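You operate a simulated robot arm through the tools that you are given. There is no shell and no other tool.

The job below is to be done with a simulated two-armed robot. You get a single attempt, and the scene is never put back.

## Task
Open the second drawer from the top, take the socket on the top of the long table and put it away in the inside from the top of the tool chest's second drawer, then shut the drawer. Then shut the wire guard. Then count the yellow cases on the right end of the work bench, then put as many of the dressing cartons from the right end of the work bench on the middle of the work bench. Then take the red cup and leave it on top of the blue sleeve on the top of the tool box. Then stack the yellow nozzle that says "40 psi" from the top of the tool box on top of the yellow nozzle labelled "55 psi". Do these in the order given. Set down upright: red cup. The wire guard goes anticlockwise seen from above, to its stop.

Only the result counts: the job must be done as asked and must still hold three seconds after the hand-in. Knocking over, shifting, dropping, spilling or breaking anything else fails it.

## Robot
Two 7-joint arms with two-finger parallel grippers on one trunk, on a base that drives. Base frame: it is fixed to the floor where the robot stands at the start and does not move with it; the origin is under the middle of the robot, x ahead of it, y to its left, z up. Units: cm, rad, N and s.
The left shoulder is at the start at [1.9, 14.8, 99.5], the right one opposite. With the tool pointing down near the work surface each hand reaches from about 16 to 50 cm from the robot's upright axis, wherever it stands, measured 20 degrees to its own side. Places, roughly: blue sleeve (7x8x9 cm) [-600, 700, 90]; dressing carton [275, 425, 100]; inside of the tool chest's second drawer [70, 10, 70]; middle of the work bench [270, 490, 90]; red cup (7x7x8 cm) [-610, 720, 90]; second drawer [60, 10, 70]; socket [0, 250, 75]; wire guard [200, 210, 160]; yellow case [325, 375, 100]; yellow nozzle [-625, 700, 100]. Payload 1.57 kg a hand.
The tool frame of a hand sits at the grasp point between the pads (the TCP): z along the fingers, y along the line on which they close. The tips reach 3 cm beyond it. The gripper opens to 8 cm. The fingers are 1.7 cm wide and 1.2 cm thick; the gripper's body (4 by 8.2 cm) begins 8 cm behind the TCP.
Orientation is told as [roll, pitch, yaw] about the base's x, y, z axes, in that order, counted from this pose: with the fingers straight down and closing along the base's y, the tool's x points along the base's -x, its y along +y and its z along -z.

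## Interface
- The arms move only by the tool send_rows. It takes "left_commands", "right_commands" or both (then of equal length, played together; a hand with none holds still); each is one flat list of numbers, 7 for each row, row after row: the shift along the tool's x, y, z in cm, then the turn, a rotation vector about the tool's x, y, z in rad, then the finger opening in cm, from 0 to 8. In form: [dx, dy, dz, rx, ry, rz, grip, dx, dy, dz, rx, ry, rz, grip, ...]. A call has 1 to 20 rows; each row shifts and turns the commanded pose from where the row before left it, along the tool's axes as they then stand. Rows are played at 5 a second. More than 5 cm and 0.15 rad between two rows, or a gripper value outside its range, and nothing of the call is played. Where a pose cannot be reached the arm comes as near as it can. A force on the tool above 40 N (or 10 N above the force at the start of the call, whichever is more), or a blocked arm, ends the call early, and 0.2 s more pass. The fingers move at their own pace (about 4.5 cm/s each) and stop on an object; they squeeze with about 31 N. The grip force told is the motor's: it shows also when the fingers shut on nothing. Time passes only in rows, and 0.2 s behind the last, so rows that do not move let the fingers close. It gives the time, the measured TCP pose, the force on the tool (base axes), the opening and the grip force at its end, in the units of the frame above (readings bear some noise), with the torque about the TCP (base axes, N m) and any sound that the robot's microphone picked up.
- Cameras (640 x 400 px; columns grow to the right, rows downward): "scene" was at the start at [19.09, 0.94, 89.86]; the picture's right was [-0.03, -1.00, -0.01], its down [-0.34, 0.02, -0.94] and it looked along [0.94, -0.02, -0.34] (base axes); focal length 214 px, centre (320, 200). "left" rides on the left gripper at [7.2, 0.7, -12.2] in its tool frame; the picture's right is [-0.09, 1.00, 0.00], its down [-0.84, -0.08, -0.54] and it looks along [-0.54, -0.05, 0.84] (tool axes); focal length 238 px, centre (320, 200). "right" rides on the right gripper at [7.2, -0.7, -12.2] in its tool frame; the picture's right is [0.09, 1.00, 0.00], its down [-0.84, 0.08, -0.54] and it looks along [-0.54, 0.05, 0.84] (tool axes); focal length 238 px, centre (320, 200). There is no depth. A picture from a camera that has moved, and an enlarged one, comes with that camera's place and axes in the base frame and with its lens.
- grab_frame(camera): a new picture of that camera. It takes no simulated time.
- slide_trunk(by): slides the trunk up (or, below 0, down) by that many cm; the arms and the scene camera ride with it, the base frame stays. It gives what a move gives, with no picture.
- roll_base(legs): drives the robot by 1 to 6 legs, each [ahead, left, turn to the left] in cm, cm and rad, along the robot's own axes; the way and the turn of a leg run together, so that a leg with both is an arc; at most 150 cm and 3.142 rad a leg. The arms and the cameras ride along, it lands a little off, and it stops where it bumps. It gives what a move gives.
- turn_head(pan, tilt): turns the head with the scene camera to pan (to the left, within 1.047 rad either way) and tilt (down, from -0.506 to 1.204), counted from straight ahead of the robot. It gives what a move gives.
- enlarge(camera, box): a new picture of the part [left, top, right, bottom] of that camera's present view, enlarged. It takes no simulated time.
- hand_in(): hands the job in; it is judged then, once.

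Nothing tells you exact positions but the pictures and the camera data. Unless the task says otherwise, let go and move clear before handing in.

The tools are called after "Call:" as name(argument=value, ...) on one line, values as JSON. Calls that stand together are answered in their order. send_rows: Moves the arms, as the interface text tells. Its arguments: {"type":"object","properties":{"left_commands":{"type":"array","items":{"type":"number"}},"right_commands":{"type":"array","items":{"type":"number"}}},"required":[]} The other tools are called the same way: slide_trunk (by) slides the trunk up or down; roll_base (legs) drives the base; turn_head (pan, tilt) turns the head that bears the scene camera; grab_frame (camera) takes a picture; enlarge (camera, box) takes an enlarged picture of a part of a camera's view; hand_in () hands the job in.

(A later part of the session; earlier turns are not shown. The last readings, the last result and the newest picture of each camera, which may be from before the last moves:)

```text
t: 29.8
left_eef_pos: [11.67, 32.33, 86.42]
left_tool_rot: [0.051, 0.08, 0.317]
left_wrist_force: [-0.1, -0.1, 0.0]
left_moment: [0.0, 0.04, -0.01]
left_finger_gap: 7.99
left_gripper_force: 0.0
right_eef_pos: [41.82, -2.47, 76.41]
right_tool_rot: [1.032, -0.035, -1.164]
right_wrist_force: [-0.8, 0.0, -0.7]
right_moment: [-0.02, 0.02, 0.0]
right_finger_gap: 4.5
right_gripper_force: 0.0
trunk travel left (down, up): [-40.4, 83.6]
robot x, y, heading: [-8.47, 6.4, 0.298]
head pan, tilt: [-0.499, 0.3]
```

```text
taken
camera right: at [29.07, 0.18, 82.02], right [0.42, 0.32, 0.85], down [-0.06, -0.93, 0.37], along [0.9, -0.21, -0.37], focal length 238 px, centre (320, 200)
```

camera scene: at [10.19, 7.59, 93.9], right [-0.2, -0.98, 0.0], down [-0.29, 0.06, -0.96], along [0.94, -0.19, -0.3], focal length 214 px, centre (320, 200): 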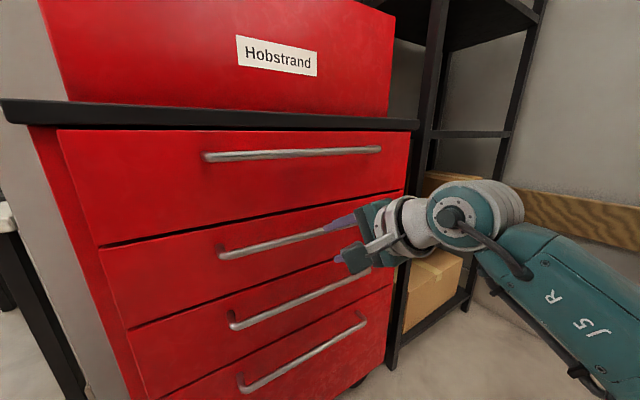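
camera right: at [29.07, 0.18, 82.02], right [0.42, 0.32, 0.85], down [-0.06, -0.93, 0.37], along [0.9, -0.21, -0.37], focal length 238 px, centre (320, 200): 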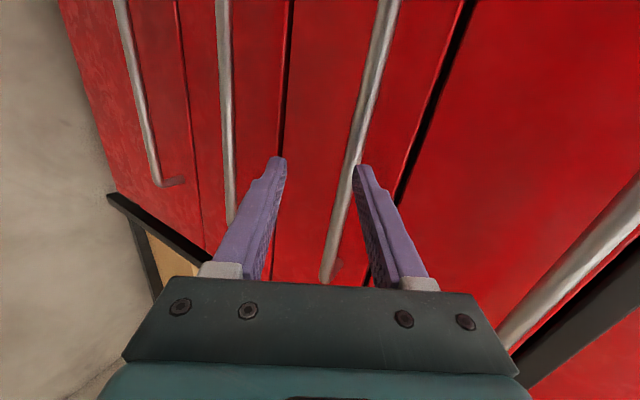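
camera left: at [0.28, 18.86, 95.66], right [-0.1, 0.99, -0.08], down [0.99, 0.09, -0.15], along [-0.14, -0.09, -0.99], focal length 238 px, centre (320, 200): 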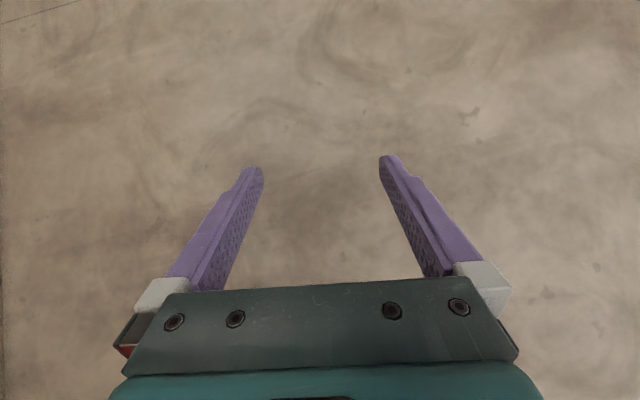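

The bar appears near the upper finger. I'll shift the hand along its closing axis to center the bar between the fingers, then check before advancing.

Call:
send_rows(right_commands=[0, 1.5, 0, 0, 0, 0, 4.5, 0, 1.5, 0, 0, 0, 0, 4.5, 0, 0, 1.0, 0, 0, 0, 4.5])

Call:
grab_frame(camera="right")

Call:
enlarge(camera="scene", box=[200, 150, 520, 350])

```text
t: 30.6
left_eef_pos: [11.55, 32.42, 86.42]
left_tool_rot: [0.05, 0.08, 0.318]
left_wrist_force: [0.0, 0.2, -0.3]
left_moment: [-0.01, 0.01, -0.01]
left_finger_gap: 7.99
left_gripper_force: 0.1
right_eef_pos: [44.03, -1.53, 78.44]
right_tool_rot: [1.03, -0.035, -1.161]
right_wrist_force: [-0.1, -0.2, 0.5]
right_moment: [0.03, 0.03, 0.01]
right_finger_gap: 4.52
right_gripper_force: 0.0
trunk travel left (down, up): [-40.4, 83.6]
robot x, y, heading: [-8.35, 6.53, 0.299]
head pan, tilt: [-0.499, 0.3]
```

```text
taken
camera right: at [31.25, 1.17, 83.94], right [0.42, 0.32, 0.85], down [-0.06, -0.93, 0.37], along [0.9, -0.21, -0.37], focal length 238 px, centre (320, 200)
```

right: 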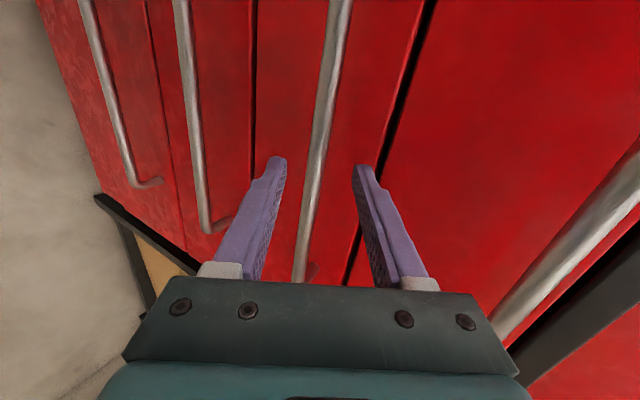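

```text
2.00 times, centred on (360, 250) of scene
camera zoom: at [10.15, 7.57, 93.89], right [-0.2, -0.98, 0.0], down [-0.29, 0.06, -0.96], along [0.94, -0.19, -0.3], focal length 429 px, centre (240, 100)
```

zoom: 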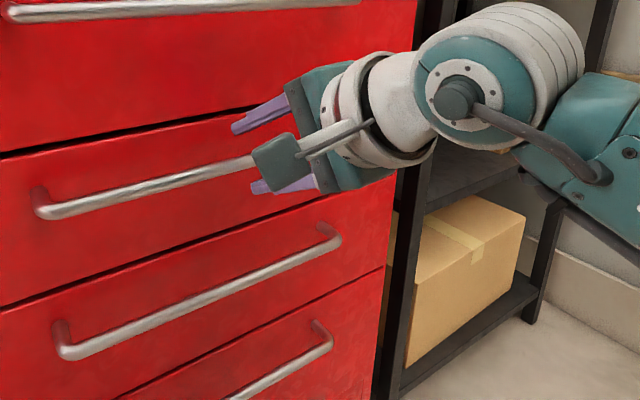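

The bar is well centered between the fingers. Advancing 2.7 cm along the tool axis, then closing on it.

Call:
send_rows(right_commands=[0, 0, 0.9, 0, 0, 0, 4.5, 0, 0, 0.9, 0, 0, 0, 4.5, 0, 0, 0.9, 0, 0, 0, 4.5])

Call:
grab_frame(camera="right")

Call:
enlarge(camera="scene", box=[200, 150, 520, 350])

```text
t: 31.4
left_eef_pos: [11.47, 32.42, 86.39]
left_tool_rot: [0.051, 0.08, 0.318]
left_wrist_force: [0.2, -0.9, 0.0]
left_moment: [0.0, -0.01, -0.01]
left_finger_gap: 8.0
left_gripper_force: 0.0
right_eef_pos: [46.12, -0.54, 76.99]
right_tool_rot: [1.031, -0.036, -1.163]
right_wrist_force: [-1.8, 0.2, 0.4]
right_moment: [0.01, 0.01, 0.01]
right_finger_gap: 4.51
right_gripper_force: 0.0
trunk travel left (down, up): [-40.4, 83.6]
robot x, y, heading: [-8.34, 6.34, 0.296]
head pan, tilt: [-0.499, 0.3]
```

```text
taken
camera right: at [33.41, 1.99, 82.63], right [0.42, 0.32, 0.85], down [-0.06, -0.93, 0.37], along [0.91, -0.21, -0.37], focal length 238 px, centre (320, 200)
```

right: 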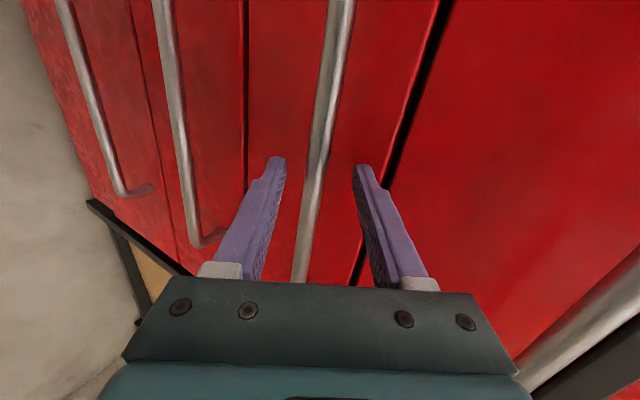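

```text
2.00 times, centred on (360, 250) of scene
camera zoom: at [10.16, 7.59, 93.89], right [-0.2, -0.98, 0.0], down [-0.29, 0.06, -0.96], along [0.94, -0.19, -0.3], focal length 429 px, centre (240, 100)
```

zoom: 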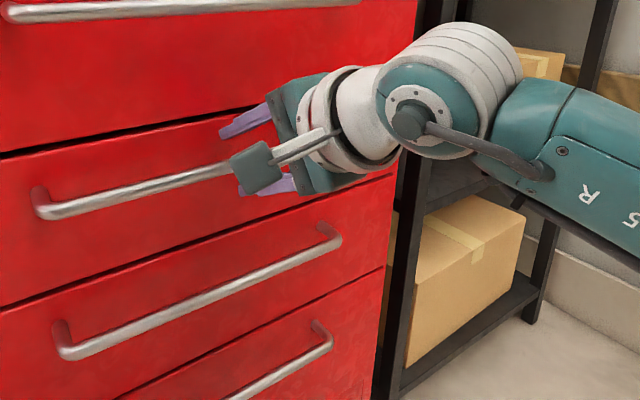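

Closing the fingers on the bar now.

Call:
send_rows(right_commands=[0, 0, 0, 0, 0, 0, 2.5, 0, 0, 0, 0, 0, 0, 1.0, 0, 0, 0, 0, 0, 0, 0, 0, 0, 0, 0, 0, 0, 0])

Call:
grab_frame(camera="right")

```text
t: 32.4
left_eef_pos: [11.45, 32.51, 86.41]
left_tool_rot: [0.048, 0.079, 0.318]
left_wrist_force: [-0.5, -0.1, -0.2]
left_moment: [-0.02, 0.04, 0.01]
left_finger_gap: 8.01
left_gripper_force: 0.1
right_eef_pos: [45.89, -0.68, 76.87]
right_tool_rot: [1.026, -0.035, -1.164]
right_wrist_force: [1.0, -1.3, -11.0]
right_moment: [0.2, 0.25, -0.25]
right_finger_gap: 1.47
right_gripper_force: 29.4
trunk travel left (down, up): [-40.4, 83.6]
robot x, y, heading: [-8.69, 5.86, 0.299]
head pan, tilt: [-0.499, 0.3]
```

```text
taken
camera right: at [33.27, 1.93, 82.46], right [0.43, 0.32, 0.85], down [-0.06, -0.92, 0.38], along [0.9, -0.21, -0.37], focal length 238 px, centre (320, 200)
```

right: 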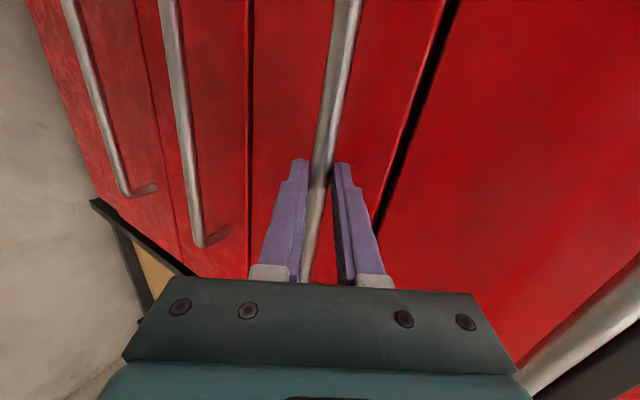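

The bar is gripped (1.47 cm gap, 29 N). Now I'll pull by driving the base straight back in stages.

Call:
roll_base(legs=[[-10, 0, 0]])

Call:
grab_frame(camera="scene")

```text
t: 33.5
left_eef_pos: [1.8, 29.15, 86.34]
left_tool_rot: [0.049, 0.083, 0.317]
left_wrist_force: [0.1, 1.4, -0.1]
left_moment: [-0.01, -0.03, -0.01]
left_finger_gap: 8.02
left_gripper_force: 0.1
right_eef_pos: [36.36, -4.19, 76.76]
right_tool_rot: [1.024, -0.04, -1.164]
right_wrist_force: [5.6, -13.3, -18.8]
right_moment: [0.08, 0.29, -0.66]
right_finger_gap: 1.48
right_gripper_force: 31.1
trunk travel left (down, up): [-40.4, 83.6]
robot x, y, heading: [-18.16, 3.29, 0.301]
head pan, tilt: [-0.499, 0.3]
```

```text
taken
camera scene: at [0.43, 4.35, 93.86], right [-0.2, -0.98, 0.0], down [-0.29, 0.06, -0.96], along [0.94, -0.19, -0.3], focal length 214 px, centre (320, 200)
```

scene: 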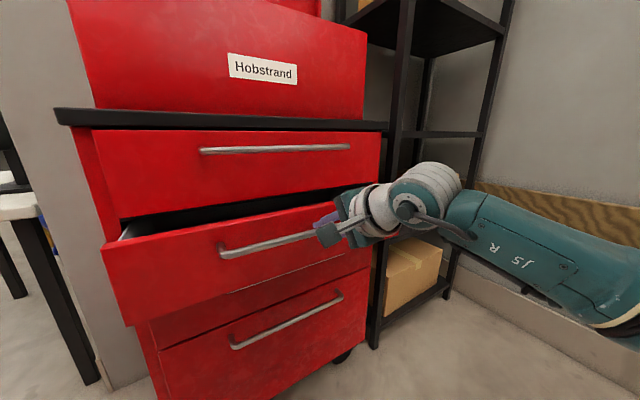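

The drawer is sliding open nicely. Pulling further.

Call:
roll_base(legs=[[-10, 0, 0]])

Call:
grab_frame(camera="scene")

```text
t: 34.7
left_eef_pos: [-7.53, 26.06, 86.3]
left_tool_rot: [0.046, 0.081, 0.315]
left_wrist_force: [0.1, -0.4, 0.3]
left_moment: [0.01, 0.03, 0.02]
left_finger_gap: 7.99
left_gripper_force: 0.1
right_eef_pos: [26.99, -7.35, 76.8]
right_tool_rot: [1.02, -0.044, -1.173]
right_wrist_force: [7.2, -16.2, -8.0]
right_moment: [-0.08, 0.09, -1.09]
right_finger_gap: 1.47
right_gripper_force: 30.3
trunk travel left (down, up): [-40.4, 83.6]
robot x, y, heading: [-27.36, 0.18, 0.298]
head pan, tilt: [-0.499, 0.3]
```

```text
taken
camera scene: at [-9.02, 1.27, 93.89], right [-0.2, -0.98, 0.0], down [-0.29, 0.06, -0.96], along [0.94, -0.19, -0.29], focal length 214 px, centre (320, 200)
```

scene: 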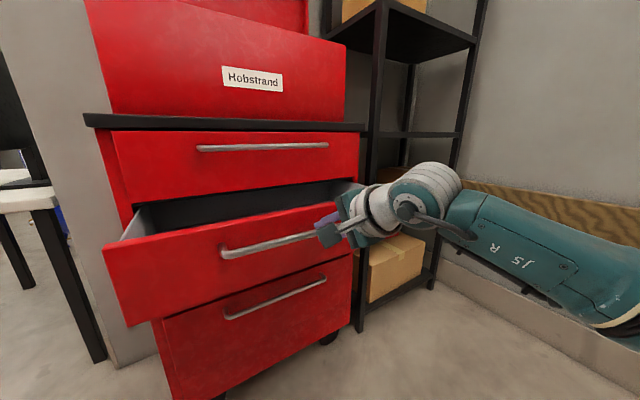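

About 20 cm open; a lateral force is building because the chest's true heading seems nearer 0.34. I'll pull a bit more with a small sideways correction.

Call:
roll_base(legs=[[-6, -1.1, 0]])

Call:
grab_frame(camera="scene")

```text
t: 35.7
left_eef_pos: [-13.24, 23.78, 86.42]
left_tool_rot: [0.052, 0.081, 0.317]
left_wrist_force: [0.1, -0.2, -0.3]
left_moment: [-0.02, 0.01, -0.02]
left_finger_gap: 7.99
left_gripper_force: 0.1
right_eef_pos: [21.32, -9.56, 76.77]
right_tool_rot: [1.025, -0.037, -1.169]
right_wrist_force: [-1.9, 9.3, 4.6]
right_moment: [1.0, 0.23, 0.63]
right_finger_gap: 1.48
right_gripper_force: 30.5
trunk travel left (down, up): [-40.4, 83.6]
robot x, y, heading: [-33.4, -2.45, 0.295]
head pan, tilt: [-0.499, 0.3]
```

```text
taken
camera scene: at [-14.68, -1.05, 93.89], right [-0.2, -0.98, 0.0], down [-0.29, 0.06, -0.96], along [0.94, -0.19, -0.3], focal length 214 px, centre (320, 200)
```

scene: 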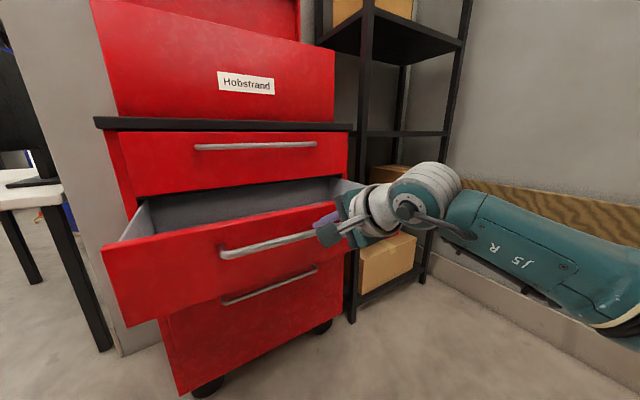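

The drawer is open about 26 cm. I'll release the bar and back the hand out along its axis.

Call:
send_rows(right_commands=[0, 0, 0, 0, 0, 0, 4.5, 0, 0, 0, 0, 0, 0, 4.5, 0, 0, 0, 0, 0, 0, 4.5, 0, 0, -1.5, 0, 0, 0, 4.5, 0, 0, -1.5, 0, 0, 0, 4.5, 0, 0, -2.5, 0, 0, 0, 4.5])

Call:
grab_frame(camera="scene")

Call:
grab_frame(camera="right")

```text
t: 37.1
left_eef_pos: [-13.35, 23.6, 86.38]
left_tool_rot: [0.049, 0.08, 0.316]
left_wrist_force: [-0.4, 0.7, -0.4]
left_moment: [0.0, 0.03, -0.03]
left_finger_gap: 8.0
left_gripper_force: 0.0
right_eef_pos: [16.94, -11.51, 79.84]
right_tool_rot: [1.022, -0.038, -1.169]
right_wrist_force: [-0.2, 0.0, -1.2]
right_moment: [-0.01, 0.0, -0.01]
right_finger_gap: 4.51
right_gripper_force: 0.0
trunk travel left (down, up): [-40.4, 83.6]
robot x, y, heading: [-33.12, -2.66, 0.295]
head pan, tilt: [-0.499, 0.3]
```

```text
taken
camera scene: at [-14.7, -1.28, 93.88], right [-0.2, -0.98, 0.0], down [-0.29, 0.06, -0.96], along [0.94, -0.19, -0.3], focal length 214 px, centre (320, 200)
```

scene: 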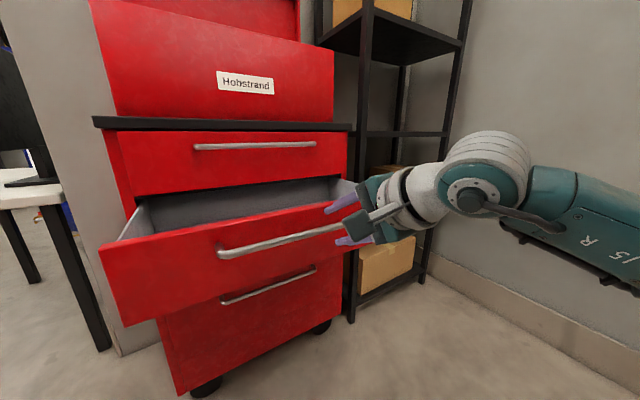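

```text
taken
camera right: at [4.18, -8.79, 85.36], right [0.43, 0.32, 0.85], down [-0.07, -0.92, 0.38], along [0.9, -0.22, -0.37], focal length 238 px, centre (320, 200)
```

right: 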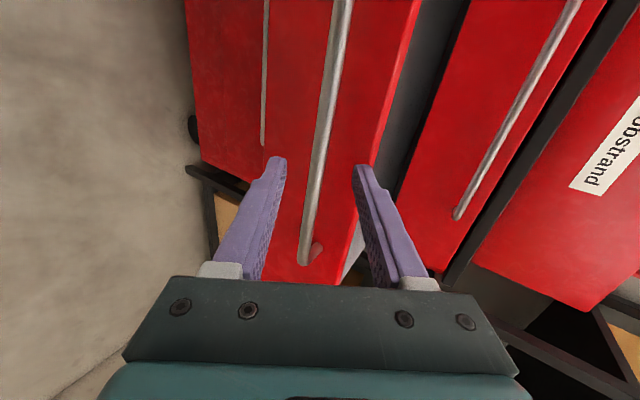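

The hand is clear of the handle. I'll back off and survey the room toward the long table (to the robot's left).

Call:
roll_base(legs=[[-25, 0, 0]])

Call:
turn_head(pan=1.04, tilt=0.15)

Call:
grab_frame(camera="scene")

```text
t: 38.9
left_eef_pos: [-36.83, 16.27, 86.29]
left_tool_rot: [0.05, 0.081, 0.311]
left_wrist_force: [0.3, -0.6, 0.0]
left_moment: [-0.01, -0.02, 0.03]
left_finger_gap: 8.01
left_gripper_force: 0.0
right_eef_pos: [-6.69, -18.97, 79.79]
right_tool_rot: [1.024, -0.037, -1.174]
right_wrist_force: [-0.4, 0.7, 0.0]
right_moment: [0.05, -0.03, -0.01]
right_finger_gap: 4.5
right_gripper_force: 0.1
trunk travel left (down, up): [-40.4, 83.6]
robot x, y, heading: [-57.04, -10.03, 0.294]
head pan, tilt: [-0.499, 0.3]
```

```text
t: 40.5
left_eef_pos: [-36.69, 16.36, 86.43]
left_tool_rot: [0.05, 0.08, 0.31]
left_wrist_force: [1.0, -0.1, 0.0]
left_moment: [-0.02, -0.01, 0.0]
left_finger_gap: 8.0
left_gripper_force: 0.0
right_eef_pos: [-6.74, -19.13, 79.78]
right_tool_rot: [1.025, -0.038, -1.174]
right_wrist_force: [1.1, -0.1, -1.0]
right_moment: [-0.03, 0.01, 0.01]
right_finger_gap: 4.51
right_gripper_force: 0.1
trunk travel left (down, up): [-40.4, 83.6]
robot x, y, heading: [-56.88, -9.38, 0.294]
head pan, tilt: [1.04, 0.15]
```

```text
taken
camera scene: at [-45.24, 2.41, 95.29], right [0.97, -0.24, 0.0], down [-0.04, -0.15, -0.99], along [0.24, 0.96, -0.15], focal length 214 px, centre (320, 200)
```

scene: 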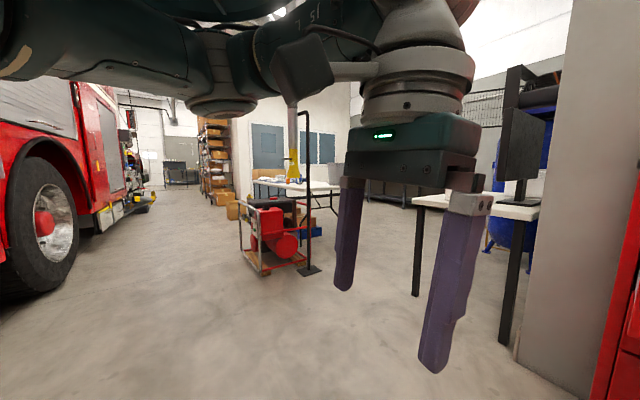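

I see a large garage: the long white table is ahead-left near (0, 250), with a red generator and a black stand in front of it, a desk with a monitor on the right, a truck on the left. First I'll tuck the right hand into a compact pointing-down pose.

Call:
send_rows(right_commands=[0, 0, 0, 0, 0, -0.15, 4.5, 0, 0, 0, 0, 0, -0.15, 4.5, 0, 0, 0, 0, 0, -0.15, 4.5, 0, 0, 0, 0, 0, -0.15, 4.5, 0, 0, 0, 0, 0, -0.15, 4.5, 0, 0, 0, 0, 0, -0.15, 4.5, 0, 0, 0, 0, 0, -0.15, 4.5, 0, 0, 0, 0, 0, -0.15, 4.5, 0, 0, 0, 0, 0, -0.15, 4.5, 0, 0, 0, 0, 0, -0.15, 4.5, 0, 0, 0, 0, 0.147, 0, 8, 0, 0, 0, 0, 0.147, 0, 8, 0, 0, 0, 0, 0.147, 0, 8, 0, 0, 0, 0, 0.147, 0, 8, 0, 0, 0, 0, 0.147, 0, 8, 0, 0, 0, 0, 0.147, 0, 8, 0, 0, 0, 0, 0.147, 0, 8, 4, 0, -2, 0, 0, 0, 8, 4, 0, -2, 0, 0, 0, 8, 4, 0, -2, 0, 0, 0, 8])

Call:
turn_head(pan=1.04, tilt=0.35)

Call:
grab_frame(camera="scene")

```text
t: 44.7
left_eef_pos: [-36.72, 16.25, 86.37]
left_tool_rot: [0.051, 0.081, 0.309]
left_wrist_force: [-0.3, 0.2, -0.3]
left_moment: [0.02, 0.01, 0.0]
left_finger_gap: 8.01
left_gripper_force: 0.0
right_eef_pos: [-18.08, -23.29, 85.86]
right_tool_rot: [0.023, 0.007, 0.358]
right_wrist_force: [0.7, 0.2, 0.4]
right_moment: [0.0, -0.02, -0.02]
right_finger_gap: 8.04
right_gripper_force: 0.2
trunk travel left (down, up): [-40.4, 83.6]
robot x, y, heading: [-57.25, -9.53, 0.293]
head pan, tilt: [1.04, 0.15]
```

```text
t: 45.4
left_eef_pos: [-36.71, 16.28, 86.43]
left_tool_rot: [0.05, 0.081, 0.312]
left_wrist_force: [0.7, -0.2, 0.3]
left_moment: [0.01, -0.04, -0.01]
left_finger_gap: 8.02
left_gripper_force: 0.1
right_eef_pos: [-18.0, -23.22, 85.85]
right_tool_rot: [0.023, 0.005, 0.358]
right_wrist_force: [-0.4, -0.4, 0.8]
right_moment: [-0.02, -0.01, 0.02]
right_finger_gap: 8.0
right_gripper_force: 0.1
trunk travel left (down, up): [-40.4, 83.6]
robot x, y, heading: [-56.61, -9.61, 0.291]
head pan, tilt: [1.04, 0.351]
```

```text
taken
camera scene: at [-45.24, 2.45, 93.42], right [0.97, -0.24, 0.0], down [-0.08, -0.33, -0.94], along [0.22, 0.91, -0.34], focal length 214 px, centre (320, 200)
```

scene: 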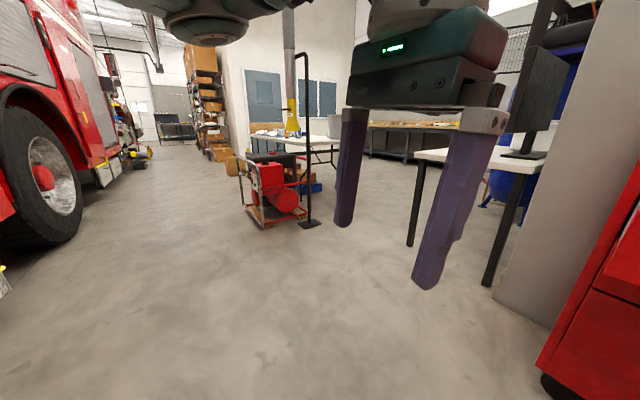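

Call:
enlarge(camera="scene", box=[220, 90, 380, 240])

Call:
roll_base(legs=[[0, 0, 1.0]])

Call:
turn_head(pan=0.0, tilt=0.25)

Call:
grab_frame(camera="scene")

```text
2.67 times, centred on (300, 165) of scene
camera zoom: at [-45.24, 2.45, 93.42], right [0.97, -0.24, 0.0], down [-0.08, -0.33, -0.94], along [0.22, 0.91, -0.34], focal length 572 px, centre (373, 293)
```

zoom: 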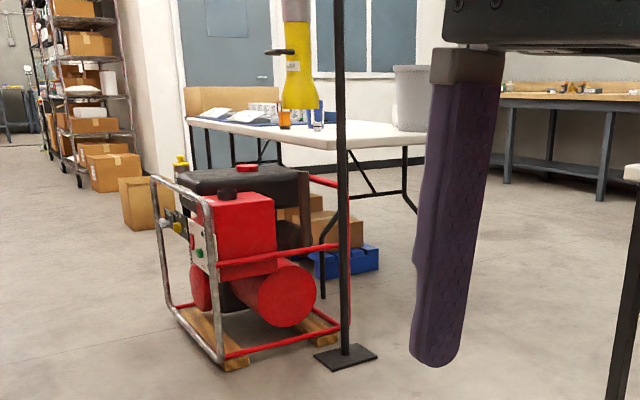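

```text
t: 48.3
left_eef_pos: [-67.35, 21.53, 86.43]
left_tool_rot: [0.049, 0.081, 1.293]
left_wrist_force: [-0.4, 0.3, -0.5]
left_moment: [0.01, 0.01, -0.04]
left_finger_gap: 8.02
left_gripper_force: 0.0
right_eef_pos: [-23.97, 15.34, 85.93]
right_tool_rot: [0.022, 0.004, 1.342]
right_wrist_force: [0.3, 0.0, -0.1]
right_moment: [-0.01, -0.03, 0.0]
right_finger_gap: 8.02
right_gripper_force: 0.1
trunk travel left (down, up): [-40.4, 83.6]
robot x, y, heading: [-56.96, -9.69, 1.27]
head pan, tilt: [1.04, 0.351]
```

```text
t: 49.6
left_eef_pos: [-67.26, 21.53, 86.4]
left_tool_rot: [0.052, 0.081, 1.292]
left_wrist_force: [0.1, -0.3, 1.2]
left_moment: [0.0, -0.01, 0.03]
left_finger_gap: 7.99
left_gripper_force: 0.0
right_eef_pos: [-24.03, 15.22, 85.74]
right_tool_rot: [0.023, 0.004, 1.342]
right_wrist_force: [-0.3, 0.4, -0.3]
right_moment: [0.04, -0.02, 0.0]
right_finger_gap: 7.99
right_gripper_force: 0.0
trunk travel left (down, up): [-40.4, 83.6]
robot x, y, heading: [-56.75, -9.67, 1.278]
head pan, tilt: [0.0, 0.25]
```

```text
taken
camera scene: at [-51.36, 9.02, 94.36], right [0.96, -0.29, 0.0], down [-0.07, -0.24, -0.97], along [0.28, 0.93, -0.25], focal length 214 px, centre (320, 200)
```

scene: 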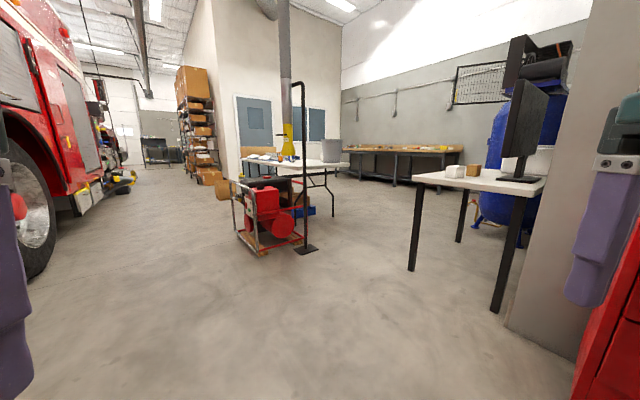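

Call:
enlarge(camera="scene", box=[220, 110, 360, 200])

Call:
enlarge(camera="scene", box=[400, 30, 620, 200])

```text
4.44 times, centred on (290, 155) of scene
camera zoom: at [-51.36, 9.02, 94.36], right [0.96, -0.29, 0.0], down [-0.07, -0.24, -0.97], along [0.28, 0.93, -0.25], focal length 953 px, centre (453, 400)
```

zoom: 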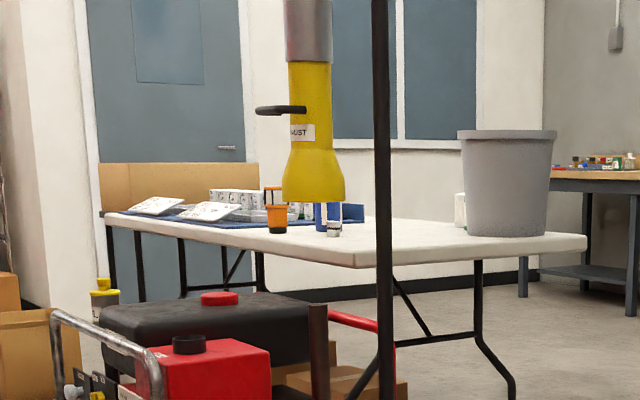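

```text
2.35 times, centred on (510, 115) of scene
camera zoom: at [-51.36, 9.02, 94.36], right [0.96, -0.29, 0.0], down [-0.07, -0.24, -0.97], along [0.28, 0.93, -0.25], focal length 505 px, centre (-127, 400)
```

zoom: 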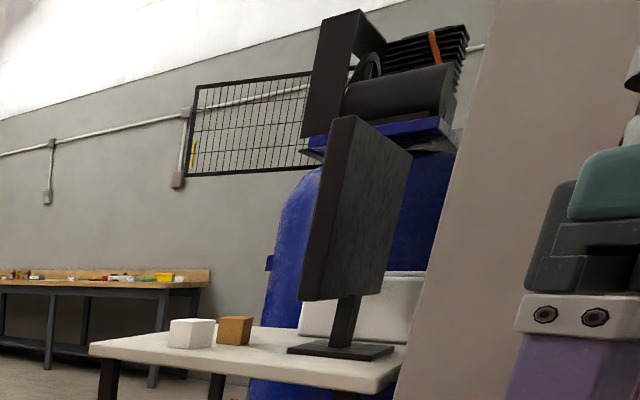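

I can see a small silver socket on the long table near an orange cup and a blue box, with a yellow exhaust funnel hanging near it, a black pole and a red generator in front. I'll drive closer to get a better view of the approach.

Call:
roll_base(legs=[[110, -25, 0]])

Call:
grab_frame(camera="scene")

```text
t: 55.3
left_eef_pos: [-13.25, 117.84, 86.42]
left_tool_rot: [0.051, 0.08, 1.306]
left_wrist_force: [0.7, 0.1, 1.0]
left_moment: [0.02, -0.02, 0.04]
left_finger_gap: 8.02
left_gripper_force: 0.1
right_eef_pos: [30.11, 112.22, 85.71]
right_tool_rot: [0.023, 0.004, 1.355]
right_wrist_force: [-1.0, 0.0, 0.8]
right_moment: [-0.02, 0.01, 0.0]
right_finger_gap: 7.99
right_gripper_force: 0.0
trunk travel left (down, up): [-40.4, 83.6]
robot x, y, heading: [-2.52, 87.39, 1.289]
head pan, tilt: [0.0, 0.25]
```

```text
taken
camera scene: at [2.82, 105.56, 94.36], right [0.96, -0.28, 0.0], down [-0.07, -0.24, -0.97], along [0.27, 0.93, -0.25], focal length 214 px, centre (320, 200)
```

scene: 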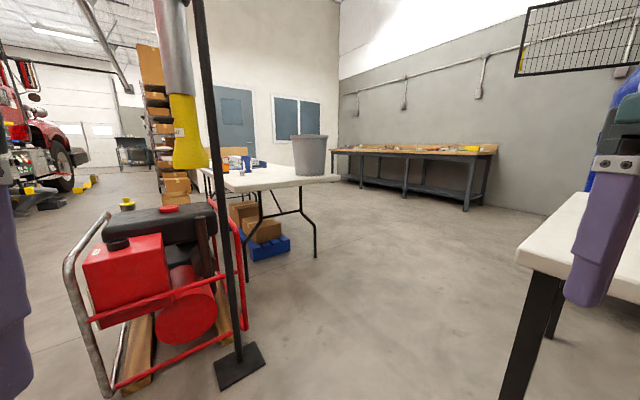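

Call:
enlarge(camera="scene", box=[190, 120, 350, 220])

Call:
turn_head(pan=0.4, tilt=-0.2)

Call:
grab_frame(camera="scene")

```text
4.00 times, centred on (270, 170) of scene
camera zoom: at [2.82, 105.56, 94.36], right [0.96, -0.28, 0.0], down [-0.07, -0.24, -0.97], along [0.27, 0.93, -0.25], focal length 858 px, centre (520, 320)
```

zoom: 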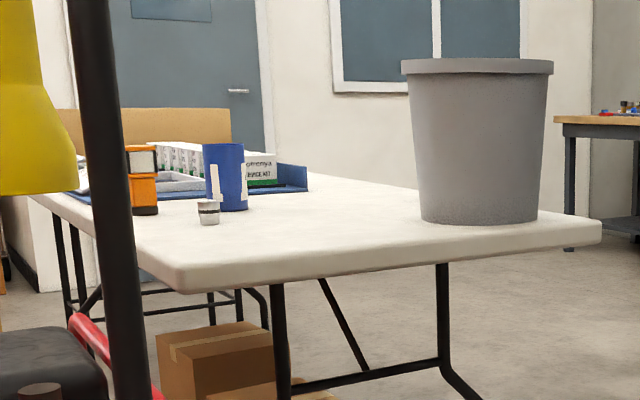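

```text
t: 56.2
left_eef_pos: [-13.23, 118.01, 86.37]
left_tool_rot: [0.051, 0.079, 1.305]
left_wrist_force: [-0.6, 0.1, 0.0]
left_moment: [-0.04, -0.04, 0.0]
left_finger_gap: 8.03
left_gripper_force: 0.0
right_eef_pos: [30.11, 112.24, 85.84]
right_tool_rot: [0.023, 0.002, 1.356]
right_wrist_force: [-0.1, 0.4, 0.3]
right_moment: [-0.02, 0.03, 0.0]
right_finger_gap: 7.99
right_gripper_force: 0.0
trunk travel left (down, up): [-40.4, 83.6]
robot x, y, heading: [-2.38, 86.82, 1.284]
head pan, tilt: [0.4, -0.201]
```

```text
taken
camera scene: at [-0.75, 104.86, 98.4], right [0.99, 0.11, 0.0], down [-0.02, 0.2, -0.98], along [-0.11, 0.97, 0.2], focal length 214 px, centre (320, 200)
```

scene: 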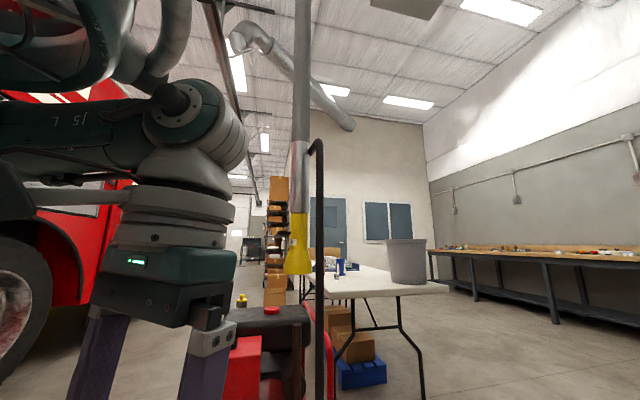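

I located the socket at roughly (-8, 262) on the table, about 40 cm in from the near short edge. Before choosing the parking spot I'll test how far the right hand can extend forward in free space, tool pointing down.

Call:
send_rows(right_commands=[-4, 0, 0, 0, 0, 0, 8, -4, 0, 0, 0, 0, 0, 8, -4, 0, 0, 0, 0, 0, 8, -4, 0, 0, 0, 0, 0, 8, -4, 0, 0, 0, 0, 0, 8, -4, 0, 0, 0, 0, 0, 8])

```text
t: 57.6
left_eef_pos: [-13.2, 117.83, 86.39]
left_tool_rot: [0.051, 0.08, 1.306]
left_wrist_force: [0.1, -0.1, -0.6]
left_moment: [0.01, 0.0, -0.01]
left_finger_gap: 7.99
left_gripper_force: 0.0
right_eef_pos: [33.17, 125.75, 85.59]
right_tool_rot: [0.023, 0.001, 1.354]
right_wrist_force: [0.2, 0.9, -0.2]
right_moment: [0.02, 0.02, -0.05]
right_finger_gap: 7.98
right_gripper_force: 0.1
right hand out of reach, approached as far as the arm can: row 4, 5, 6
trunk travel left (down, up): [-40.4, 83.6]
robot x, y, heading: [-2.63, 87.24, 1.287]
head pan, tilt: [0.4, -0.201]
```

Tool-down reach ends at about 52 cm. Now I'll test a forward-tilted hand.

Call:
send_rows(right_commands=[-2.5, 0, 0, 0, -0.15, 0, 8, -2.5, 0, 0, 0, -0.15, 0, 8, -2.5, 0, 0, 0, -0.15, 0, 8, -2.5, 0, 0, 0, -0.15, 0, 8, -2.5, 0, 0, 0, -0.15, 0, 8])

Call:
turn_head(pan=-0.3, tilt=0.35)

Call:
grab_frame(camera="scene")

```text
t: 58.8
left_eef_pos: [-13.27, 117.78, 86.33]
left_tool_rot: [0.05, 0.08, 1.305]
left_wrist_force: [0.4, -0.4, -0.3]
left_moment: [-0.01, 0.01, -0.02]
left_finger_gap: 8.01
left_gripper_force: 0.0
right_eef_pos: [35.7, 137.28, 89.23]
right_tool_rot: [0.033, -0.749, 1.334]
right_wrist_force: [0.3, 0.2, 0.4]
right_moment: [0.06, -0.02, 0.01]
right_finger_gap: 8.0
right_gripper_force: 0.0
trunk travel left (down, up): [-40.4, 83.6]
robot x, y, heading: [-2.48, 86.93, 1.283]
head pan, tilt: [0.4, -0.201]
```

```text
t: 59.9
left_eef_pos: [-13.33, 117.88, 86.44]
left_tool_rot: [0.052, 0.081, 1.307]
left_wrist_force: [0.4, -0.2, -0.8]
left_moment: [-0.02, 0.0, 0.01]
left_finger_gap: 8.04
left_gripper_force: 0.1
right_eef_pos: [35.65, 137.28, 89.14]
right_tool_rot: [0.031, -0.742, 1.335]
right_wrist_force: [0.2, -0.2, -0.1]
right_moment: [0.0, 0.0, -0.04]
right_finger_gap: 8.01
right_gripper_force: 0.1
trunk travel left (down, up): [-40.4, 83.6]
robot x, y, heading: [-2.18, 86.71, 1.287]
head pan, tilt: [-0.3, 0.351]
```

```text
taken
camera scene: at [5.33, 104.36, 93.42], right [0.83, -0.55, 0.0], down [-0.19, -0.29, -0.94], along [0.52, 0.78, -0.34], focal length 214 px, centre (320, 200)
```

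scene: 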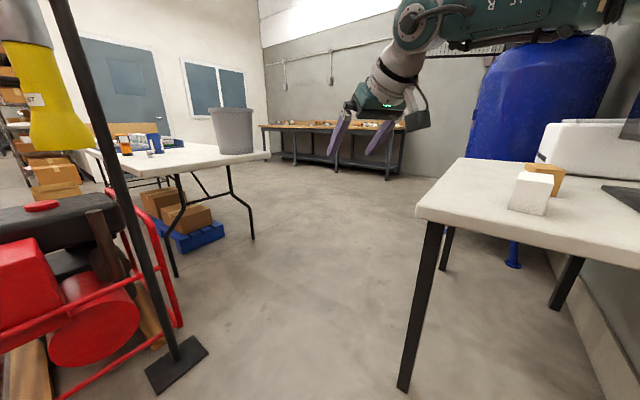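

With a forward tilt the hand reaches 59 cm ahead. Testing a bit further, and lowering to table height.

Call:
send_rows(right_commands=[-2.2, 0, 2.04, 0, 0, 0, 8, -2.2, 0, 2.04, 0, 0, 0, 8, -2.2, 0, 2.04, 0, 0, 0, 8, -2.2, 0, 2.04, 0, 0, 0, 8])

Call:
send_rows(right_commands=[2.04, 0, 2.2, 0, 0, 0, 8, 2.04, 0, 2.2, 0, 0, 0, 8, 2.04, 0, 2.2, 0, 0, 0, 8, 2.04, 0, 2.2, 0, 0, 0, 8])

```text
t: 60.9
left_eef_pos: [-13.23, 117.76, 86.43]
left_tool_rot: [0.05, 0.082, 1.305]
left_wrist_force: [0.9, 0.1, 0.6]
left_moment: [-0.04, 0.02, -0.02]
left_finger_gap: 7.99
left_gripper_force: 0.1
right_eef_pos: [36.25, 140.05, 89.02]
right_tool_rot: [0.031, -0.746, 1.334]
right_wrist_force: [-0.3, -1.0, 0.5]
right_moment: [-0.02, -0.01, 0.03]
right_finger_gap: 7.98
right_gripper_force: 0.1
right hand out of reach, approached as far as the arm can: row 2, 3, 4
trunk travel left (down, up): [-40.4, 83.6]
robot x, y, heading: [-2.47, 86.99, 1.284]
head pan, tilt: [-0.3, 0.351]
```

```text
t: 61.9
left_eef_pos: [-13.34, 117.91, 86.39]
left_tool_rot: [0.051, 0.083, 1.305]
left_wrist_force: [-0.1, 0.7, 0.5]
left_moment: [-0.02, -0.02, -0.02]
left_finger_gap: 8.03
left_gripper_force: 0.1
right_eef_pos: [35.68, 139.22, 77.19]
right_tool_rot: [0.033, -0.745, 1.332]
right_wrist_force: [0.4, -0.3, -0.1]
right_moment: [-0.02, 0.02, -0.01]
right_finger_gap: 7.99
right_gripper_force: 0.1
right hand out of reach, approached as far as the arm can: row 3, 4
trunk travel left (down, up): [-40.4, 83.6]
robot x, y, heading: [-2.84, 86.89, 1.286]
head pan, tilt: [-0.3, 0.351]
```

The reach at table height is about 61 cm with the tilt. I'll use the left hand from a spot about 21 cm outside the table's near edge, away from the pole. First I tuck the right hand back.

Call:
send_rows(right_commands=[2.2, 0, -2.04, 0, 0, 0, 8, 2.2, 0, -2.04, 0, 0, 0, 8, -1.4, 0, -1.5, 0, 0, 0, 8, -1.4, 0, -1.5, 0, 0, 0, 8, 2.5, 0, 0, 0, 0.15, 0, 8, 2.5, 0, 0, 0, 0.15, 0, 8, 2.5, 0, 0, 0, 0.15, 0, 8, 2.5, 0, 0, 0, 0.15, 0, 8, 2.5, 0, 0, 0, 0.15, 0, 8, 4, 0, -2, 0, 0, 0, 8, 4, 0, -2, 0, 0, 0, 8, 4, 0, -2, 0, 0, 0, 8, 4, 0, -2, 0, 0, 0, 8])

Call:
turn_head(pan=0.0, tilt=0.3)

Call:
grab_frame(camera="scene")

```text
t: 64.7
left_eef_pos: [-13.25, 117.96, 86.38]
left_tool_rot: [0.051, 0.079, 1.304]
left_wrist_force: [0.8, -0.4, -1.0]
left_moment: [0.04, 0.0, 0.01]
left_finger_gap: 8.02
left_gripper_force: 0.1
right_eef_pos: [28.32, 106.74, 84.44]
right_tool_rot: [0.02, 0.007, 1.351]
right_wrist_force: [-0.2, -0.3, 0.1]
right_moment: [0.0, 0.03, 0.03]
right_finger_gap: 8.01
right_gripper_force: 0.1
trunk travel left (down, up): [-40.4, 83.6]
robot x, y, heading: [-2.37, 86.79, 1.283]
head pan, tilt: [-0.3, 0.351]
```

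```text
t: 65.5
left_eef_pos: [-13.21, 117.89, 86.33]
left_tool_rot: [0.051, 0.081, 1.307]
left_wrist_force: [-0.7, -0.4, 0.6]
left_moment: [-0.01, 0.0, 0.03]
left_finger_gap: 7.98
left_gripper_force: 0.1
right_eef_pos: [28.25, 106.96, 84.38]
right_tool_rot: [0.024, 0.004, 1.355]
right_wrist_force: [-0.4, -0.2, 0.1]
right_moment: [0.01, 0.0, 0.0]
right_finger_gap: 8.01
right_gripper_force: 0.0
trunk travel left (down, up): [-40.4, 83.6]
robot x, y, heading: [-2.35, 86.97, 1.287]
head pan, tilt: [0.0, 0.3]
```

```text
taken
camera scene: at [2.83, 105.54, 93.89], right [0.96, -0.28, 0.0], down [-0.08, -0.28, -0.96], along [0.27, 0.92, -0.3], focal length 214 px, centre (320, 200)
```

scene: 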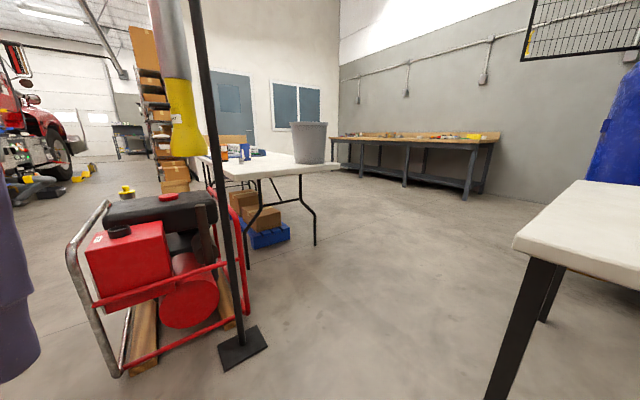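

Plan: go to about (8,145), turn to face the table's near edge, then sidestep right and forward. Driving the first part now.

Call:
roll_base(legs=[[58, 6, 0], [0, 0, 0.63]])

Call:
grab_frame(camera="scene")

```text
t: 70.5
left_eef_pos: [-17.83, 163.49, 86.43]
left_tool_rot: [0.052, 0.082, 1.903]
left_wrist_force: [0.4, 0.4, 0.0]
left_moment: [-0.01, 0.01, 0.04]
left_finger_gap: 8.01
left_gripper_force: 0.1
right_eef_pos: [22.74, 177.75, 84.33]
right_tool_rot: [0.026, 0.004, 1.95]
right_wrist_force: [0.0, 0.0, 0.4]
right_moment: [0.04, 0.02, -0.05]
right_finger_gap: 7.98
right_gripper_force: 0.0
trunk travel left (down, up): [-40.4, 83.6]
robot x, y, heading: [8.49, 144.08, 1.885]
head pan, tilt: [0.0, 0.3]
```

```text
taken
camera scene: at [2.39, 162.34, 93.89], right [0.95, 0.31, 0.0], down [0.09, -0.28, -0.96], along [-0.29, 0.91, -0.3], focal length 214 px, centre (320, 200)
```

scene: 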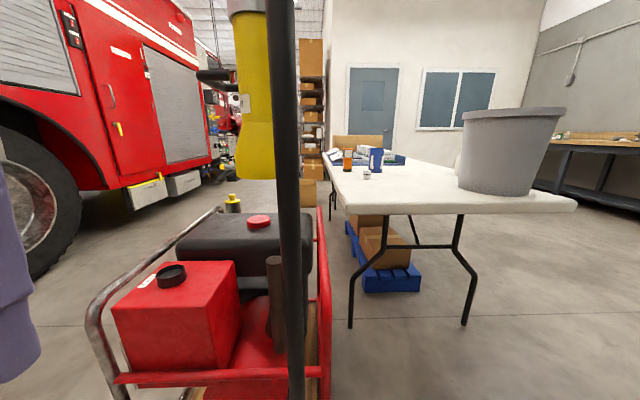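

Clear view: near edge, socket at about (-6.5, 262), bucket at (42, 262), pole on the left. I'll tuck the right hand further back and outward so it clears the bucket, and check the left elbow's extent.

Call:
send_rows(right_commands=[2.5, -1.6, 0, 0, 0, 0, 8, 2.5, -1.6, 0, 0, 0, 0, 8, 2.5, -1.6, 0, 0, 0, 0, 8, 2.5, -1.6, 0, 0, 0, 0, 8])

Call:
turn_head(pan=1.04, tilt=0.3)

Call:
grab_frame(camera="scene")

Call:
turn_head(pan=-1.04, tilt=0.3)

Call:
grab_frame(camera="scene")

```text
t: 71.5
left_eef_pos: [-17.88, 163.41, 86.33]
left_tool_rot: [0.05, 0.08, 1.903]
left_wrist_force: [0.3, -0.3, -0.5]
left_moment: [0.02, 0.01, -0.02]
left_finger_gap: 8.01
left_gripper_force: 0.0
right_eef_pos: [32.32, 170.96, 83.99]
right_tool_rot: [0.022, 0.006, 1.954]
right_wrist_force: [0.5, 0.2, 0.2]
right_moment: [-0.02, 0.01, 0.01]
right_finger_gap: 7.99
right_gripper_force: 0.0
trunk travel left (down, up): [-40.4, 83.6]
robot x, y, heading: [8.86, 144.06, 1.882]
head pan, tilt: [0.0, 0.3]
```

```text
t: 72.7
left_eef_pos: [-17.91, 163.35, 86.35]
left_tool_rot: [0.048, 0.081, 1.902]
left_wrist_force: [1.0, -0.7, 1.4]
left_moment: [0.0, 0.0, -0.01]
left_finger_gap: 7.97
left_gripper_force: 0.1
right_eef_pos: [32.23, 170.96, 84.01]
right_tool_rot: [0.022, 0.003, 1.951]
right_wrist_force: [0.2, 1.4, -0.2]
right_moment: [0.01, 0.02, -0.04]
right_finger_gap: 7.97
right_gripper_force: 0.1
trunk travel left (down, up): [-40.4, 83.6]
robot x, y, heading: [8.35, 143.83, 1.884]
head pan, tilt: [1.04, 0.3]
```

```text
taken
camera scene: at [-3.84, 155.48, 93.89], right [0.22, 0.98, 0.0], down [0.29, -0.06, -0.96], along [-0.93, 0.21, -0.3], focal length 214 px, centre (320, 200)
```

scene: 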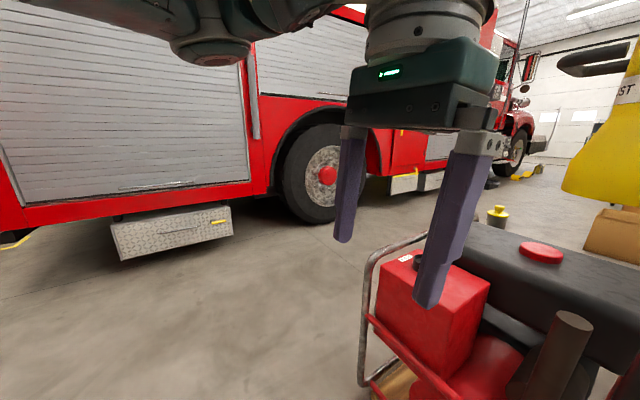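

```text
t: 74.7
left_eef_pos: [-18.01, 163.52, 86.31]
left_tool_rot: [0.049, 0.082, 1.901]
left_wrist_force: [0.2, -0.7, -0.1]
left_moment: [-0.01, -0.03, 0.0]
left_finger_gap: 8.01
left_gripper_force: 0.1
right_eef_pos: [32.21, 171.14, 84.02]
right_tool_rot: [0.023, 0.002, 1.952]
right_wrist_force: [-0.3, -0.1, -0.2]
right_moment: [-0.02, -0.01, -0.01]
right_finger_gap: 8.0
right_gripper_force: 0.1
trunk travel left (down, up): [-40.4, 83.6]
robot x, y, heading: [9.01, 143.94, 1.882]
head pan, tilt: [-1.04, 0.3]
```

```text
taken
camera scene: at [11.48, 160.44, 93.89], right [0.75, -0.66, 0.0], down [-0.2, -0.22, -0.96], along [0.63, 0.71, -0.3], focal length 214 px, centre (320, 200)
```

scene: 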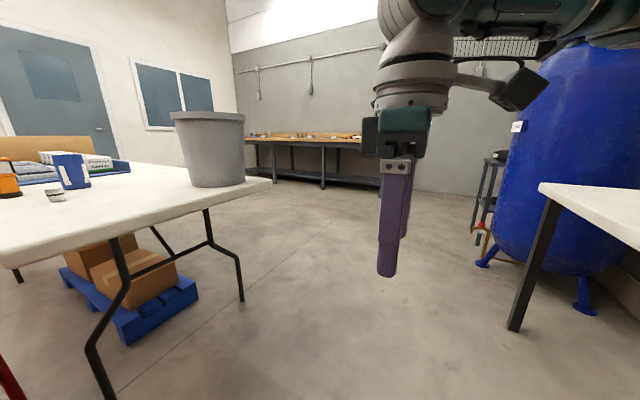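

Both sides look clear. I'll move right-forward first (keeping away from the pole and the desk), then check before the final approach.

Call:
roll_base(legs=[[15, -40, 0]])

Call:
turn_head(pan=0.2, tilt=0.4)

Call:
grab_frame(camera="scene")

```text
t: 77.4
left_eef_pos: [16.06, 189.95, 86.37]
left_tool_rot: [0.049, 0.08, 1.907]
left_wrist_force: [0.0, 0.9, 0.6]
left_moment: [0.03, 0.02, -0.02]
left_finger_gap: 8.01
left_gripper_force: 0.1
right_eef_pos: [66.04, 197.65, 83.99]
right_tool_rot: [0.024, 0.002, 1.956]
right_wrist_force: [0.3, -0.4, 0.8]
right_moment: [-0.02, 0.0, -0.02]
right_finger_gap: 7.98
right_gripper_force: 0.0
trunk travel left (down, up): [-40.4, 83.6]
robot x, y, heading: [42.98, 170.31, 1.889]
head pan, tilt: [-1.04, 0.3]
```

```text
t: 78.8
left_eef_pos: [15.92, 189.91, 86.33]
left_tool_rot: [0.049, 0.082, 1.907]
left_wrist_force: [0.6, -0.8, 0.8]
left_moment: [-0.01, 0.0, -0.02]
left_finger_gap: 8.0
left_gripper_force: 0.1
right_eef_pos: [66.1, 197.56, 83.88]
right_tool_rot: [0.023, 0.004, 1.956]
right_wrist_force: [-0.1, -0.2, -0.6]
right_moment: [-0.02, 0.01, -0.02]
right_finger_gap: 8.0
right_gripper_force: 0.0
trunk travel left (down, up): [-40.4, 83.6]
robot x, y, heading: [42.22, 170.34, 1.886]
head pan, tilt: [0.201, 0.4]
```

```text
taken
camera scene: at [34.6, 188.04, 92.96], right [0.87, 0.49, 0.0], down [0.19, -0.34, -0.92], along [-0.45, 0.8, -0.39], focal length 214 px, centre (320, 200)
```

scene: 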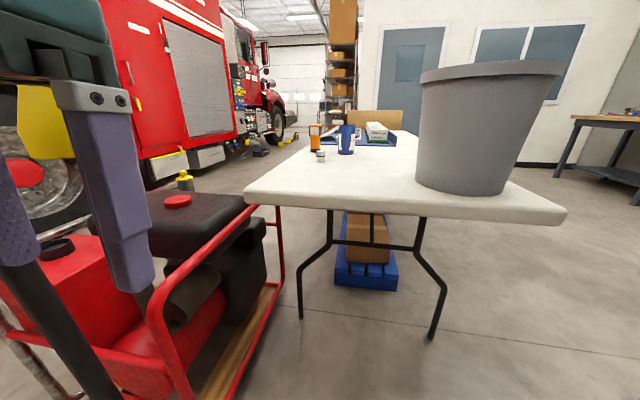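

Approach looks fine, but the bucket's rim would be near the right hand. I'll pull the right hand further back and out, and roll forward in two stages.

Call:
send_rows(right_commands=[2, -2.5, 0, 0, 0, 0, 8, 2, -2.5, 0, 0, 0, 0, 8, 2, -2.5, 0, 0, 0, 0, 8])

Call:
roll_base(legs=[[28, -3, 0]])

Call:
grab_frame(camera="scene")

Call:
turn_head(pan=-0.6, tilt=0.3)

Call:
grab_frame(camera="scene")

```text
t: 79.6
left_eef_pos: [16.21, 189.7, 86.28]
left_tool_rot: [0.052, 0.084, 1.907]
left_wrist_force: [0.7, -0.5, -0.3]
left_moment: [0.02, 0.02, -0.05]
left_finger_gap: 7.99
left_gripper_force: 0.1
right_eef_pos: [74.56, 194.46, 83.41]
right_tool_rot: [0.044, 0.033, 1.975]
right_wrist_force: [0.3, 0.0, 0.1]
right_moment: [0.01, 0.02, -0.02]
right_finger_gap: 7.99
right_gripper_force: 0.0
right hand out of reach, approached as far as the arm can: row 3
trunk travel left (down, up): [-40.4, 83.6]
robot x, y, heading: [42.39, 170.34, 1.885]
head pan, tilt: [0.201, 0.4]
```

```text
t: 81.5
left_eef_pos: [10.08, 217.07, 86.53]
left_tool_rot: [0.052, 0.081, 1.911]
left_wrist_force: [-0.5, 0.2, -0.5]
left_moment: [-0.05, -0.01, 0.0]
left_finger_gap: 8.0
left_gripper_force: 0.1
right_eef_pos: [68.35, 222.41, 83.69]
right_tool_rot: [0.041, 0.017, 1.983]
right_wrist_force: [0.7, -0.3, -0.1]
right_moment: [-0.01, 0.01, -0.01]
right_finger_gap: 8.0
right_gripper_force: 0.0
trunk travel left (down, up): [-40.4, 83.6]
robot x, y, heading: [36.5, 197.49, 1.892]
head pan, tilt: [0.201, 0.4]
```

```text
taken
camera scene: at [28.68, 215.31, 92.97], right [0.87, 0.5, 0.0], down [0.19, -0.34, -0.92], along [-0.46, 0.8, -0.39], focal length 214 px, centre (320, 200)
```

scene: 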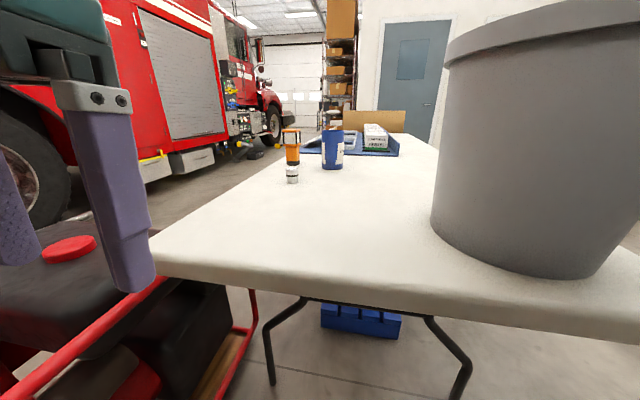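

```text
t: 82.7
left_eef_pos: [10.05, 217.19, 86.37]
left_tool_rot: [0.05, 0.079, 1.91]
left_wrist_force: [0.4, -0.5, -0.6]
left_moment: [0.04, 0.03, 0.02]
left_finger_gap: 8.02
left_gripper_force: 0.0
right_eef_pos: [68.2, 222.25, 83.68]
right_tool_rot: [0.043, 0.018, 1.985]
right_wrist_force: [-0.2, -0.2, 0.1]
right_moment: [-0.03, -0.03, 0.04]
right_finger_gap: 8.0
right_gripper_force: 0.1
trunk travel left (down, up): [-40.4, 83.6]
robot x, y, heading: [36.3, 197.78, 1.886]
head pan, tilt: [-0.6, 0.3]
```

```text
taken
camera scene: at [35.87, 216.23, 93.89], right [0.96, -0.28, 0.0], down [-0.08, -0.28, -0.96], along [0.26, 0.92, -0.3], focal length 214 px, centre (320, 200)
```

scene: 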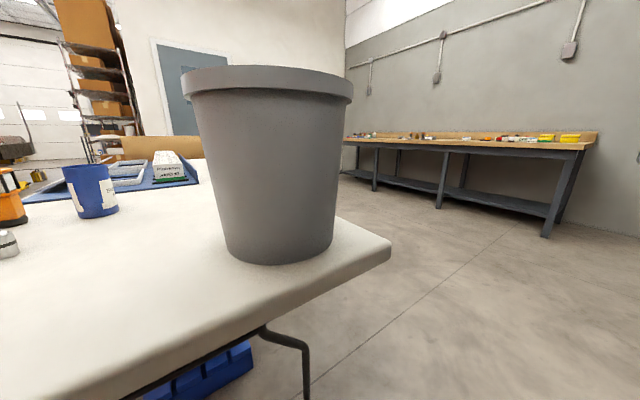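

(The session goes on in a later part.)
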